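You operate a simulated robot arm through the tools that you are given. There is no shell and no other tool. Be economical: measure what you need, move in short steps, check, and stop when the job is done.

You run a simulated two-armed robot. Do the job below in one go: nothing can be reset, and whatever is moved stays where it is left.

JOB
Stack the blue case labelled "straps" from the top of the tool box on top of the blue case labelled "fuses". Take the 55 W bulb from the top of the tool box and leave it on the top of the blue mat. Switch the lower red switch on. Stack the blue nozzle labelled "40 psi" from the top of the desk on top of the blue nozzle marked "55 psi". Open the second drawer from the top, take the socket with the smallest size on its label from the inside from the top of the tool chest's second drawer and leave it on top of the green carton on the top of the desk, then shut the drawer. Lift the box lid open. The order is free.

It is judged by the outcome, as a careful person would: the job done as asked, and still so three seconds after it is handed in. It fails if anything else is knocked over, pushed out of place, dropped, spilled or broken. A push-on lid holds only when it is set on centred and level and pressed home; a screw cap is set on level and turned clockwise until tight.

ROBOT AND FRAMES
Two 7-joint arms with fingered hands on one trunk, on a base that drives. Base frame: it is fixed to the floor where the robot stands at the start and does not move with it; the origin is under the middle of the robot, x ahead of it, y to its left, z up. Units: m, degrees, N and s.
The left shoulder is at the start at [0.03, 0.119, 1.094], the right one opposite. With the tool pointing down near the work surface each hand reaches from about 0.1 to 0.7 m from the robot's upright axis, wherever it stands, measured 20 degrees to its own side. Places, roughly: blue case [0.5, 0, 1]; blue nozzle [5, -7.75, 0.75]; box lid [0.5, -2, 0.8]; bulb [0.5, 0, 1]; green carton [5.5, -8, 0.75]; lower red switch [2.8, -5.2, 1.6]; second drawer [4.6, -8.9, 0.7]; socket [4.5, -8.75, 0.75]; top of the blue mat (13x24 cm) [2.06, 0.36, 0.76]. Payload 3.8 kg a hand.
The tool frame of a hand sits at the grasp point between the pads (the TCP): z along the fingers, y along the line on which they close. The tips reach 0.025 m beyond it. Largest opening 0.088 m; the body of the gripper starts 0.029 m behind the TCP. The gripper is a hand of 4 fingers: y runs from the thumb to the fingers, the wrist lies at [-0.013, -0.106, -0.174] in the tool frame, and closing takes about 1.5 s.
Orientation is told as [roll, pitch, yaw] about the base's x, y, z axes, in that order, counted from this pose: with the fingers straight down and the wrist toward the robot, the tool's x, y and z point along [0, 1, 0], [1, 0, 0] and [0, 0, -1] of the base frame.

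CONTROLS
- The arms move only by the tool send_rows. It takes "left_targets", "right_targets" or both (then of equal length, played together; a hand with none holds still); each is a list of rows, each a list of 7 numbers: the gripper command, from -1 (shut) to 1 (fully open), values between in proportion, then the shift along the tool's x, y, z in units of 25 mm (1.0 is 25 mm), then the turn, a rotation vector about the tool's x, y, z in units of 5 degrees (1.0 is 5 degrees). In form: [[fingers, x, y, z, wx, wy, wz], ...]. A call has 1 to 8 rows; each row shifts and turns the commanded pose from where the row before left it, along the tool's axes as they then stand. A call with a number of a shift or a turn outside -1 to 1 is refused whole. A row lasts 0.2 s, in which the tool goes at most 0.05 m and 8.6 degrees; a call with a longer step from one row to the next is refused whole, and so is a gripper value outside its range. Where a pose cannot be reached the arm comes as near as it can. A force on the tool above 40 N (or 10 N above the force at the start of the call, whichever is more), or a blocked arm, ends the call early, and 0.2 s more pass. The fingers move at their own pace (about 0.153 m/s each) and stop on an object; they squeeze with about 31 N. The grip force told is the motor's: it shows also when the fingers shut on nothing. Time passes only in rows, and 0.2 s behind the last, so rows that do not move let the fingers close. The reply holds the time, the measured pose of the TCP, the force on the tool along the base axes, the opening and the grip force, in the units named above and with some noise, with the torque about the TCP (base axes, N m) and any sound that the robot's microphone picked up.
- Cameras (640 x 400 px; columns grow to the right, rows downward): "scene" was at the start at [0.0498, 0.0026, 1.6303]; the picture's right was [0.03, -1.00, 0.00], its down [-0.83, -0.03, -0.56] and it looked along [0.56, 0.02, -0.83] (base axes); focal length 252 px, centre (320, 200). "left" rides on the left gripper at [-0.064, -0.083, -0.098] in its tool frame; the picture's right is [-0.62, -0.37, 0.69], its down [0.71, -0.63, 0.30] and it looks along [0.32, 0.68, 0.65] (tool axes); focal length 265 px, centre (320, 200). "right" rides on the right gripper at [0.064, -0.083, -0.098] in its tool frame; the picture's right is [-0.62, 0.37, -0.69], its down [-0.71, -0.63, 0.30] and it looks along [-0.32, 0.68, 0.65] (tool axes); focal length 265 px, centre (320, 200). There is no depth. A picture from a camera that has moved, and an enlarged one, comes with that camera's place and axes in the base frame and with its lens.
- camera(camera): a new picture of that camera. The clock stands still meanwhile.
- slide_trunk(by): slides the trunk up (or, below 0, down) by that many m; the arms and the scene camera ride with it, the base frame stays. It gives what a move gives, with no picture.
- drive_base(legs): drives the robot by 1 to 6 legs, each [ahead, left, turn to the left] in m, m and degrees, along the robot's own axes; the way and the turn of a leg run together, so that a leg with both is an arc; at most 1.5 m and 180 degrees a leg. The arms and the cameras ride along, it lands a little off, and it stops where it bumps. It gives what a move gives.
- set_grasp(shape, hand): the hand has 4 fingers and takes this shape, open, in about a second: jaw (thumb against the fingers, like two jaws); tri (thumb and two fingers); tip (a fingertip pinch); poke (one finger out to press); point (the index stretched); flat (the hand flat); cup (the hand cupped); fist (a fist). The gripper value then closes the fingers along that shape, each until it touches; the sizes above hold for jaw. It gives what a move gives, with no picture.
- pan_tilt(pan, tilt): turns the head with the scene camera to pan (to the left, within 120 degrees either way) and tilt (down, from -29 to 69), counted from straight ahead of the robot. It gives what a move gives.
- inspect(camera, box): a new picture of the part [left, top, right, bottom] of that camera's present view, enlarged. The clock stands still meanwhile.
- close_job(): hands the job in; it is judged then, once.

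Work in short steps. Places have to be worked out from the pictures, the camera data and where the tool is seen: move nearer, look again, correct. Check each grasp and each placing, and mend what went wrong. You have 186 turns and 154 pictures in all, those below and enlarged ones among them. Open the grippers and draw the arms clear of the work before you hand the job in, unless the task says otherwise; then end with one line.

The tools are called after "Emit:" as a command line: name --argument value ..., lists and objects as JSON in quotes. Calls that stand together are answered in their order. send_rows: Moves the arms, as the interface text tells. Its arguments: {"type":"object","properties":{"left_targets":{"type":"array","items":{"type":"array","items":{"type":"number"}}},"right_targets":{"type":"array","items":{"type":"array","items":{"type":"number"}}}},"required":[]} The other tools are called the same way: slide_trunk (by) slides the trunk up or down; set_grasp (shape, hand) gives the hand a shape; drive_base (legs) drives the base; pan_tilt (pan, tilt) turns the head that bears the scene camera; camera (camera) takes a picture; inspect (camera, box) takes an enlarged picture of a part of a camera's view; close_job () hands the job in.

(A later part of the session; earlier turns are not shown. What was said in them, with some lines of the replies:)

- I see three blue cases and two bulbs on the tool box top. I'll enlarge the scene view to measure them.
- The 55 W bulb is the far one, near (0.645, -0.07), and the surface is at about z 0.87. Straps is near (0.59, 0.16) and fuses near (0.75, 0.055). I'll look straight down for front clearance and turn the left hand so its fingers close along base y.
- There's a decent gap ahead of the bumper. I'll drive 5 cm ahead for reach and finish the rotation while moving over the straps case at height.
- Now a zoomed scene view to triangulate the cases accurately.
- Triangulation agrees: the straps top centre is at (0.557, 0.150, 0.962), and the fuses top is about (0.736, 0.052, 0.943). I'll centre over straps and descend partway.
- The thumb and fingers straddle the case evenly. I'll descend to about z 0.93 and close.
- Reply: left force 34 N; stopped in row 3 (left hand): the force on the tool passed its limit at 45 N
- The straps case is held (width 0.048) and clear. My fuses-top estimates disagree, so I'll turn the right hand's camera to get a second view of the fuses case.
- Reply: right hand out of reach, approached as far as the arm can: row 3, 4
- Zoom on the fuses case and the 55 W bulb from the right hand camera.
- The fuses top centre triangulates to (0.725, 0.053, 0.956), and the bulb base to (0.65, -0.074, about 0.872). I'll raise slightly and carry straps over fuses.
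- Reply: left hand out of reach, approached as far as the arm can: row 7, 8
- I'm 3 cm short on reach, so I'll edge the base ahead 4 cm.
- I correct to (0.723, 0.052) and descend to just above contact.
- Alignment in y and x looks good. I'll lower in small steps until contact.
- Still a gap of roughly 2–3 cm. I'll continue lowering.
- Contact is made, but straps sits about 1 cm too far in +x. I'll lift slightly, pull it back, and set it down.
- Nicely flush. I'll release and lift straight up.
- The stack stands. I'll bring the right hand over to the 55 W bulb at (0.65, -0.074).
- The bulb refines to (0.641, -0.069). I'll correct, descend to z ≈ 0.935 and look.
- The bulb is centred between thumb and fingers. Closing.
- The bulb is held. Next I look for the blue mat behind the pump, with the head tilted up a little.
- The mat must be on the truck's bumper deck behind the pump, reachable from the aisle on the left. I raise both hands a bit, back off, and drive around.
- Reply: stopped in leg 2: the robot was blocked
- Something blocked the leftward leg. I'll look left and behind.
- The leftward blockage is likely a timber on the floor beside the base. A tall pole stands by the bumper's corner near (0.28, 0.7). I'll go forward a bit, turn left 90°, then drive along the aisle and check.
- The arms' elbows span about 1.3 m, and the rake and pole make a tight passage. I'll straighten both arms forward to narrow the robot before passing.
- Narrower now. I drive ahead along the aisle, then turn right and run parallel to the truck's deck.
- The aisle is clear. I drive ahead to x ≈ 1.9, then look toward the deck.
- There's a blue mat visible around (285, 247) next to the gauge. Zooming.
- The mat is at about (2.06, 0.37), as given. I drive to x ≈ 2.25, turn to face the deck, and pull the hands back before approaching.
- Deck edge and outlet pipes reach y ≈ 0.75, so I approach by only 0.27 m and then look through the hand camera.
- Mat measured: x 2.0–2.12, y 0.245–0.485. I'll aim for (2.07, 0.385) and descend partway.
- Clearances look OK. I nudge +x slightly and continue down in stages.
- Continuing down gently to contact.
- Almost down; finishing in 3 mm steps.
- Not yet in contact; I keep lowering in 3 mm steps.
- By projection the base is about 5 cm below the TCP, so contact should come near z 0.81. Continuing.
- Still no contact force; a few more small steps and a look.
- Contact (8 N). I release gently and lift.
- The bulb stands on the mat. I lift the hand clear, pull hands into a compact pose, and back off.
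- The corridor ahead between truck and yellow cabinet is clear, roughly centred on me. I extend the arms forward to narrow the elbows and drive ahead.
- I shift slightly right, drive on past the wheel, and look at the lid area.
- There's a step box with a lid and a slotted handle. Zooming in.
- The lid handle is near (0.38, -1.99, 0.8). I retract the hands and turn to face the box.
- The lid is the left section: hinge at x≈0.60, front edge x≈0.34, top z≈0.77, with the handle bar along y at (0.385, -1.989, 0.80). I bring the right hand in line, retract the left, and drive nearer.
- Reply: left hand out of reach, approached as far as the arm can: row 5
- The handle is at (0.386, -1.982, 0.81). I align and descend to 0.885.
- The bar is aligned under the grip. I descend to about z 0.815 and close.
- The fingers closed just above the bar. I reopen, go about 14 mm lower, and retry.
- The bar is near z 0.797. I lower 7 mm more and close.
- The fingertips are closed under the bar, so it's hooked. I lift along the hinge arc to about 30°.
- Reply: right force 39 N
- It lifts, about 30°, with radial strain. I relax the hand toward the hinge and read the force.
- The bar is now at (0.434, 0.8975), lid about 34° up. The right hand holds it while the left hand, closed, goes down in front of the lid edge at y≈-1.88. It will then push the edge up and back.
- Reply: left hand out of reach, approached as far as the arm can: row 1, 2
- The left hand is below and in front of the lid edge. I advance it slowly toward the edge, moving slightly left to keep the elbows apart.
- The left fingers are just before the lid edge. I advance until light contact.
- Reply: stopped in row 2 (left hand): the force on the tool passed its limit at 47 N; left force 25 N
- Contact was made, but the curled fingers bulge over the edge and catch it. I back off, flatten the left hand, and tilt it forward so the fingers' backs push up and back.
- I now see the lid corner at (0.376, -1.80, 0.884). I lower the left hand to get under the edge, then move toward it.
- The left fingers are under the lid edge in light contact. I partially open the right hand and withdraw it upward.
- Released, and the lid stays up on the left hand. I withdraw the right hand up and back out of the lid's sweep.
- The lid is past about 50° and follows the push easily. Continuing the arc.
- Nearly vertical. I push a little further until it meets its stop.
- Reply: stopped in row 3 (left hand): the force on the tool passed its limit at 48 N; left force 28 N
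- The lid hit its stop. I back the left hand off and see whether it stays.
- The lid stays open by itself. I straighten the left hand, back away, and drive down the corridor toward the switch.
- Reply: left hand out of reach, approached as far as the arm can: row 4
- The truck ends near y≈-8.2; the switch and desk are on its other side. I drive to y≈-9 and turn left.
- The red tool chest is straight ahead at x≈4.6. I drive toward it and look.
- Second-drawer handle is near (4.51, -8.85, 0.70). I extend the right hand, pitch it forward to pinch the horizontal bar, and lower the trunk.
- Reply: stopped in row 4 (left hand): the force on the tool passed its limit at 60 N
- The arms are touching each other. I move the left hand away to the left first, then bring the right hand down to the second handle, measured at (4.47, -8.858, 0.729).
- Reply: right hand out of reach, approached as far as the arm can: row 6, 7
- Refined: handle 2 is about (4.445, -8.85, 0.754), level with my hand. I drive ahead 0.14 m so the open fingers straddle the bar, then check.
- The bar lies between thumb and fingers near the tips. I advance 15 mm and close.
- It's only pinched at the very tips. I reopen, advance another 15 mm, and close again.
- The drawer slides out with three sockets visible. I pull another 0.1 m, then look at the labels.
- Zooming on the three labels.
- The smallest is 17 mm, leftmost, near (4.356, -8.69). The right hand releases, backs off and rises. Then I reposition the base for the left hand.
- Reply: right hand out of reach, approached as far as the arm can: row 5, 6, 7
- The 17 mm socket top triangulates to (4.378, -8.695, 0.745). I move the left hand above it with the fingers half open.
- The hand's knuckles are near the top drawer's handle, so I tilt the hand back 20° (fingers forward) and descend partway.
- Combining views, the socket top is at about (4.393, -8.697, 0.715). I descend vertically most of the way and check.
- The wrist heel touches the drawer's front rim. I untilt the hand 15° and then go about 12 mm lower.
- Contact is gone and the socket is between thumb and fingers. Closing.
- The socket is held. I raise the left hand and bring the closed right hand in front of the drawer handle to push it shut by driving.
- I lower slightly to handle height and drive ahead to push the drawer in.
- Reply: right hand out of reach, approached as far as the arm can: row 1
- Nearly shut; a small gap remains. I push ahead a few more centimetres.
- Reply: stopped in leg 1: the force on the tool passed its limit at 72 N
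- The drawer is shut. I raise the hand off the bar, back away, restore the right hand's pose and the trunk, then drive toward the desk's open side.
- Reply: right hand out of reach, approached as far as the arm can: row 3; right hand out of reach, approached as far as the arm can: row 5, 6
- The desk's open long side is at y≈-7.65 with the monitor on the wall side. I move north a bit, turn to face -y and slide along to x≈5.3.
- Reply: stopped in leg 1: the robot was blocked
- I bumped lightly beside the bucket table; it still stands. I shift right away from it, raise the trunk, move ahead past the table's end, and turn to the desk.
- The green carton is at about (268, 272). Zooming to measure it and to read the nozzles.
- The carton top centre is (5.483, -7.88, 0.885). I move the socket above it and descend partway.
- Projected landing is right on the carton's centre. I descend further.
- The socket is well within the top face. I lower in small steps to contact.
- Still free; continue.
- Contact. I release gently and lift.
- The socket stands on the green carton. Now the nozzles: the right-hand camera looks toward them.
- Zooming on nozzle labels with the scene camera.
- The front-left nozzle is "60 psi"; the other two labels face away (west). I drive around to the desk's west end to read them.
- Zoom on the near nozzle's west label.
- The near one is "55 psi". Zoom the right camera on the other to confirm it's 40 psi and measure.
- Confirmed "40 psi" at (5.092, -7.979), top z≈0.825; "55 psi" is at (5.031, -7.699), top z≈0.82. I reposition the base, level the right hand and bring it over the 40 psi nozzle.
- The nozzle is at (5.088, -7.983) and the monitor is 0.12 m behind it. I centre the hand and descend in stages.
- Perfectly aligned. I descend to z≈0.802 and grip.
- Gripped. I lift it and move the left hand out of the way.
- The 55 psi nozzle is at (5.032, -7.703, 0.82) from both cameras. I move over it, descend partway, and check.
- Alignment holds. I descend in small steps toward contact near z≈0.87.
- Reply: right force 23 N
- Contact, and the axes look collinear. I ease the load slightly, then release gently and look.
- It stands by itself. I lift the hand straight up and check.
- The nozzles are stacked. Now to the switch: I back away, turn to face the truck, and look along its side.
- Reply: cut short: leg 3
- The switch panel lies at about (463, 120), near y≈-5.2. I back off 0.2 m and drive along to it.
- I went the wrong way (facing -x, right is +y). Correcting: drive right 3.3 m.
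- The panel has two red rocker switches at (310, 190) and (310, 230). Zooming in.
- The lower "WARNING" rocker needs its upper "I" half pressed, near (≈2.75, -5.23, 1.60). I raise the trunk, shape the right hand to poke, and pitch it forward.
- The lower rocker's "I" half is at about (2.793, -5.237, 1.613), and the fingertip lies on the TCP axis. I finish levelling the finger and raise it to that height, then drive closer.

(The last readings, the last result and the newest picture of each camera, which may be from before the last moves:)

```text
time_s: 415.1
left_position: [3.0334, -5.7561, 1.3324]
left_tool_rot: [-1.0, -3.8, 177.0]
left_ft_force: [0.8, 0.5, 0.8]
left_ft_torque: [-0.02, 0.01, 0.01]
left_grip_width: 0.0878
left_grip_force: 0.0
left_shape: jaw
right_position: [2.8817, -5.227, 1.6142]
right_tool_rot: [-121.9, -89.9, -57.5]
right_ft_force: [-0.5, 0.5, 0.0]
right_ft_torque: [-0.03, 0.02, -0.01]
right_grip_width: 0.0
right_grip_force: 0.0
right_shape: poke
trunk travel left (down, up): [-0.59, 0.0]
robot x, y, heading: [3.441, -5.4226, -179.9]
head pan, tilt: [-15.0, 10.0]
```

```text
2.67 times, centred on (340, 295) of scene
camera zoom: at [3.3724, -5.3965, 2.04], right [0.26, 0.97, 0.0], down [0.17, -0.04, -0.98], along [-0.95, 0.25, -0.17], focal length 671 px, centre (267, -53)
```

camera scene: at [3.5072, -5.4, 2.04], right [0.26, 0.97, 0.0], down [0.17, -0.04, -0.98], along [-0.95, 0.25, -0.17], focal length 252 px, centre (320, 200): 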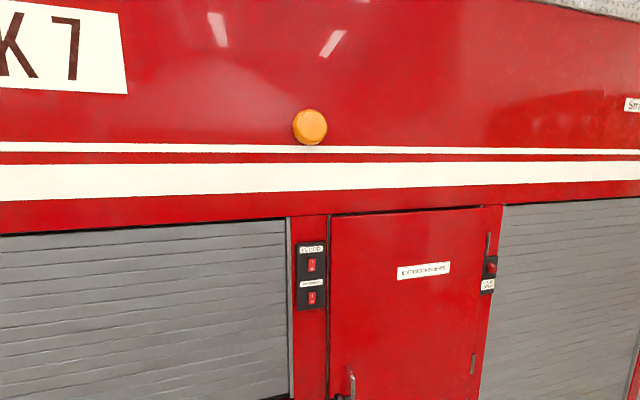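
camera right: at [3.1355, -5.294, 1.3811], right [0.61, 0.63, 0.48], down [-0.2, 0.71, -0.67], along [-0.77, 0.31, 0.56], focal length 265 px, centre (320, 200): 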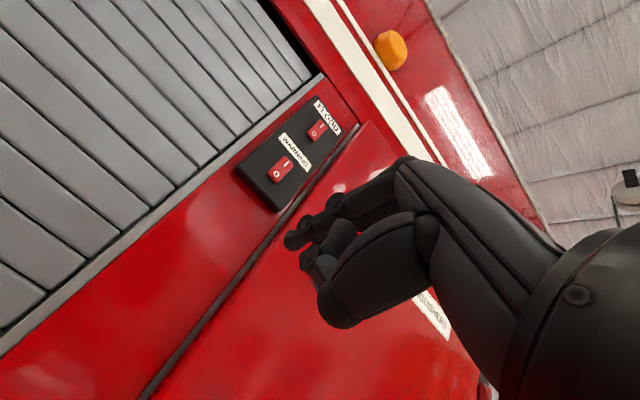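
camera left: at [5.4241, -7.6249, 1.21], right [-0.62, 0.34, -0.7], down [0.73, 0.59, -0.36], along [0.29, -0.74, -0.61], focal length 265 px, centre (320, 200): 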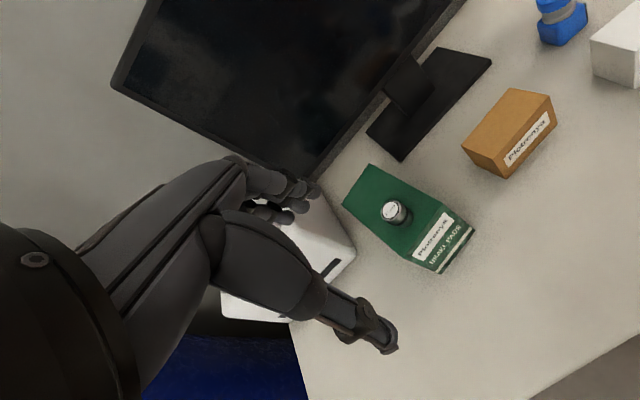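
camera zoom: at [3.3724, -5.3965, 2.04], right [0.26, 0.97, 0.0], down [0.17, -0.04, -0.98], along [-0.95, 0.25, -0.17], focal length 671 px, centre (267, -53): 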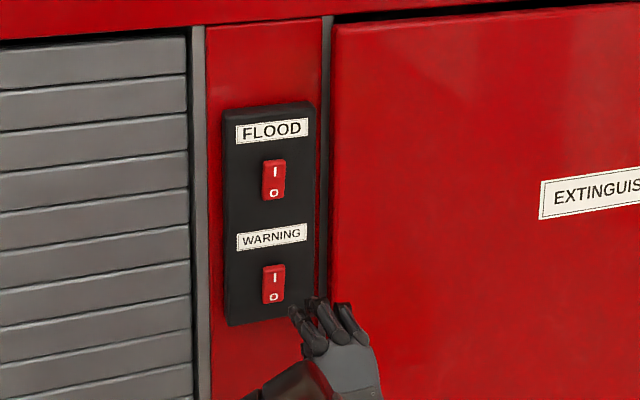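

The fingertip is at (2.859, -5.234, 1.613), aligned with the "I" half. I push forward slowly.

Emit:
send_rows --right_targets '[[1, 0.1, 0.1, 0.8, 0, 0, 0], [1, 0, 0, 0.8, 0, 0, 0], [1, 0, 0, 0.4, 0, 0, 0], [1, 0, 0, 0.2, 0, 0, 0], [1, 0, 0, 0.2, 0, 0, 0], [1, 0, 0, 0.2, 0, 0, 0], [1, 0, 0, 0, 0, 0, 0]]'

Emit:
inspect --camera "scene" --box '[290, 250, 370, 330]'

```text
time_s: 416.4
left_position: [3.0409, -5.7553, 1.3331]
left_tool_rot: [-1.0, -4.2, 176.8]
left_ft_force: [-0.2, 0.3, 0.5]
left_ft_torque: [0.01, 0.04, -0.02]
left_grip_width: 0.0878
left_grip_force: 0.0
left_shape: jaw
right_position: [2.8321, -5.2299, 1.6218]
right_tool_rot: [-174.8, -88.9, -4.7]
right_ft_force: [34.4, -1.7, 3.9]
right_ft_torque: [-0.01, 0.13, 0.22]
right_grip_width: 0.0001
right_grip_force: 0.0
right_shape: poke
trunk travel left (down, up): [-0.59, 0.0]
robot x, y, heading: [3.4417, -5.419, 179.6]
head pan, tilt: [-15.0, 10.0]
stopped in row 6 (right hand): the force on the tool passed its limit at 43 N (the readings are from after the stop); the commanded pose is now the measured one
```

```text
5.00 times, centred on (330, 290) of scene
camera zoom: at [3.3854, -5.3976, 2.0405], right [0.26, 0.97, 0.0], down [0.16, -0.04, -0.99], along [-0.95, 0.26, -0.17], focal length 1258 px, centre (270, -250)
```

zoom: 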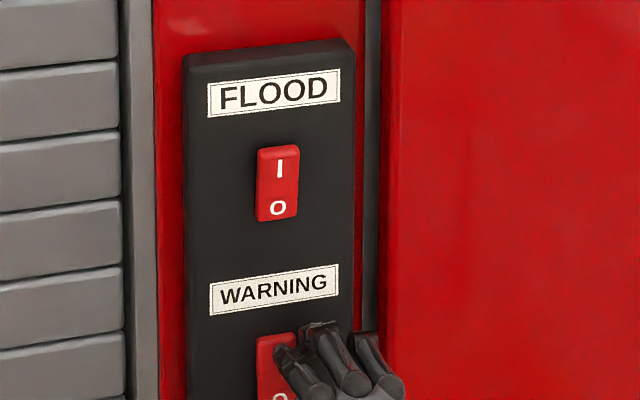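

Pressed with 43 N on the "I" half. I back off and compare with the untouched switch.

Emit:
send_rows --right_targets '[[1, 0, 0, -1, 0, 0, 0], [1, 0, 0, -1, 0, 0, 0], [1, -1, 0, -1, 0, 0, 0], [1, -1, 0, -1, 0, 0, 0], [1, -1, 0, 0, 0, 0, 0], [1, -1, 0, 0, 0, 0, 0]]'

Emit:
inspect --camera "scene" --box '[295, 260, 345, 310]'

Emit:
inspect --camera "right" --box '[160, 80, 380, 260]'

```text
time_s: 417.8
left_position: [3.0325, -5.7536, 1.3324]
left_tool_rot: [-0.9, -3.8, 177.0]
left_ft_force: [0.4, 0.1, -0.4]
left_ft_torque: [0.0, 0.0, 0.01]
left_grip_width: 0.0879
left_grip_force: 0.1
left_shape: jaw
right_position: [2.9207, -5.1259, 1.6171]
right_tool_rot: [176.9, -89.6, 3.8]
right_ft_force: [-0.1, -0.4, 0.1]
right_ft_torque: [-0.01, 0.0, 0.02]
right_grip_width: 0.0
right_grip_force: 0.0
right_shape: poke
trunk travel left (down, up): [-0.59, 0.0]
robot x, y, heading: [3.4425, -5.4204, -180.2]
head pan, tilt: [-15.0, 10.0]
```

```text
8.00 times, centred on (320, 285) of scene
camera zoom: at [3.3714, -5.3931, 2.0399], right [0.26, 0.97, 0.0], down [0.17, -0.05, -0.98], along [-0.95, 0.25, -0.17], focal length 2012 px, centre (320, -480)
```

zoom: 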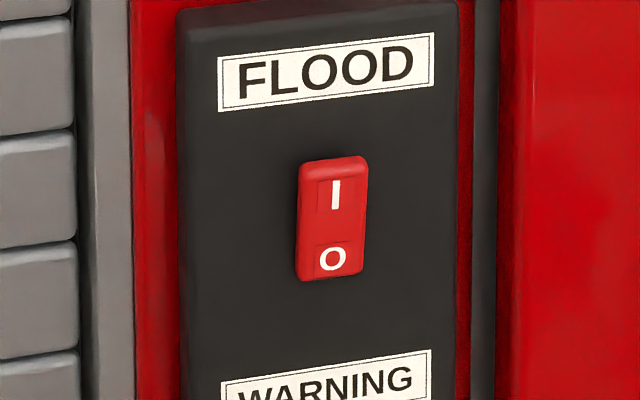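

```text
2.22 times, centred on (270, 170) of right
camera zoom: at [3.0179, -5.1896, 1.5322], right [0.69, 0.63, 0.36], down [-0.32, 0.71, -0.63], along [-0.65, 0.32, 0.69], focal length 590 px, centre (431, 267)
```

zoom: 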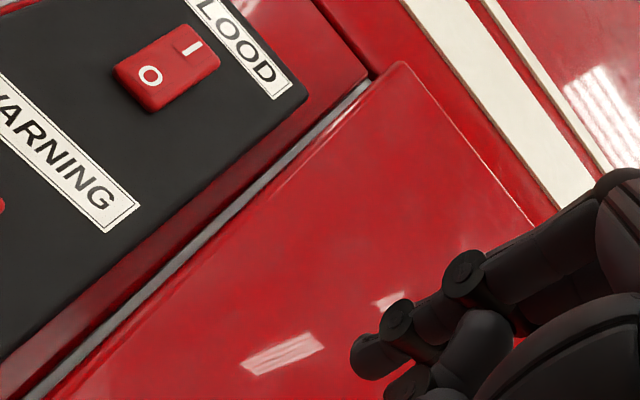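

Lower switch is out of those frames; I zoom on both switches together.

Emit:
inspect --camera "scene" --box '[285, 265, 385, 345]'

```text
5.00 times, centred on (335, 305) of scene
camera zoom: at [3.3714, -5.3931, 2.0399], right [0.26, 0.97, 0.0], down [0.17, -0.05, -0.98], along [-0.95, 0.25, -0.17], focal length 1258 px, centre (245, -325)
```

zoom: 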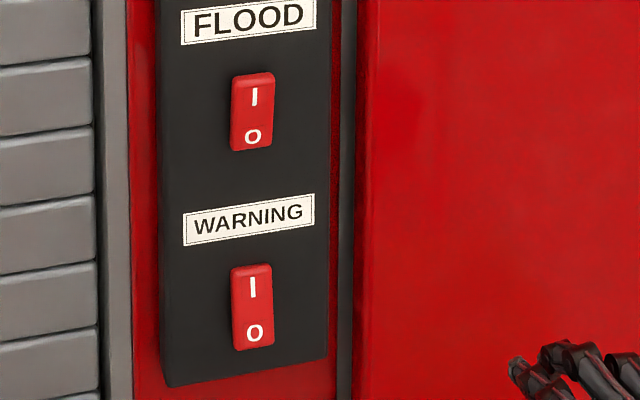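

The lower rocker now tilts with "I" pressed in: its face looks taller than FLOOD's, which is still off. I back away, open the right hand, and hand in.

Emit:
drive_base --legs '[[-0.35, 0, 0]]'

Emit:
set_grasp --hand "right" --shape "jaw"

Emit:
close_job

```text
time_s: 420.1
left_position: [3.3772, -5.7549, 1.3296]
left_tool_rot: [-1.0, -3.7, 176.7]
left_ft_force: [-0.2, -0.2, -0.3]
left_ft_torque: [0.02, 0.03, 0.0]
left_grip_width: 0.088
left_grip_force: 0.1
left_shape: jaw
right_position: [3.266, -5.1271, 1.6158]
right_tool_rot: [-152.9, -89.8, -26.6]
right_ft_force: [-0.4, 0.0, 0.1]
right_ft_torque: [0.03, 0.03, 0.01]
right_grip_width: 0.0
right_grip_force: 0.1
right_shape: poke
trunk travel left (down, up): [-0.59, 0.0]
robot x, y, heading: [3.7905, -5.4221, 179.9]
head pan, tilt: [-15.0, 10.0]
```

```text
time_s: 421.0
left_position: [3.3803, -5.7547, 1.3309]
left_tool_rot: [-1.0, -3.8, 176.7]
left_ft_force: [-0.5, 0.1, 0.5]
left_ft_torque: [-0.01, 0.02, 0.01]
left_grip_width: 0.0879
left_grip_force: 0.1
left_shape: jaw
right_position: [3.2675, -5.1267, 1.6167]
right_tool_rot: [-163.1, -89.7, -16.5]
right_ft_force: [-0.7, 0.9, 0.0]
right_ft_torque: [-0.01, -0.02, 0.01]
right_grip_width: 0.0877
right_grip_force: 0.1
right_shape: jaw
trunk travel left (down, up): [-0.59, 0.0]
robot x, y, heading: [3.7874, -5.4213, 180.0]
head pan, tilt: [-15.0, 10.0]
```

```text
The job is handed in.
```

All six tasks are done and the job is handed in; two base bumps on the way, near the rake and by the bucket table, showed nothing knocked over in the views I took.
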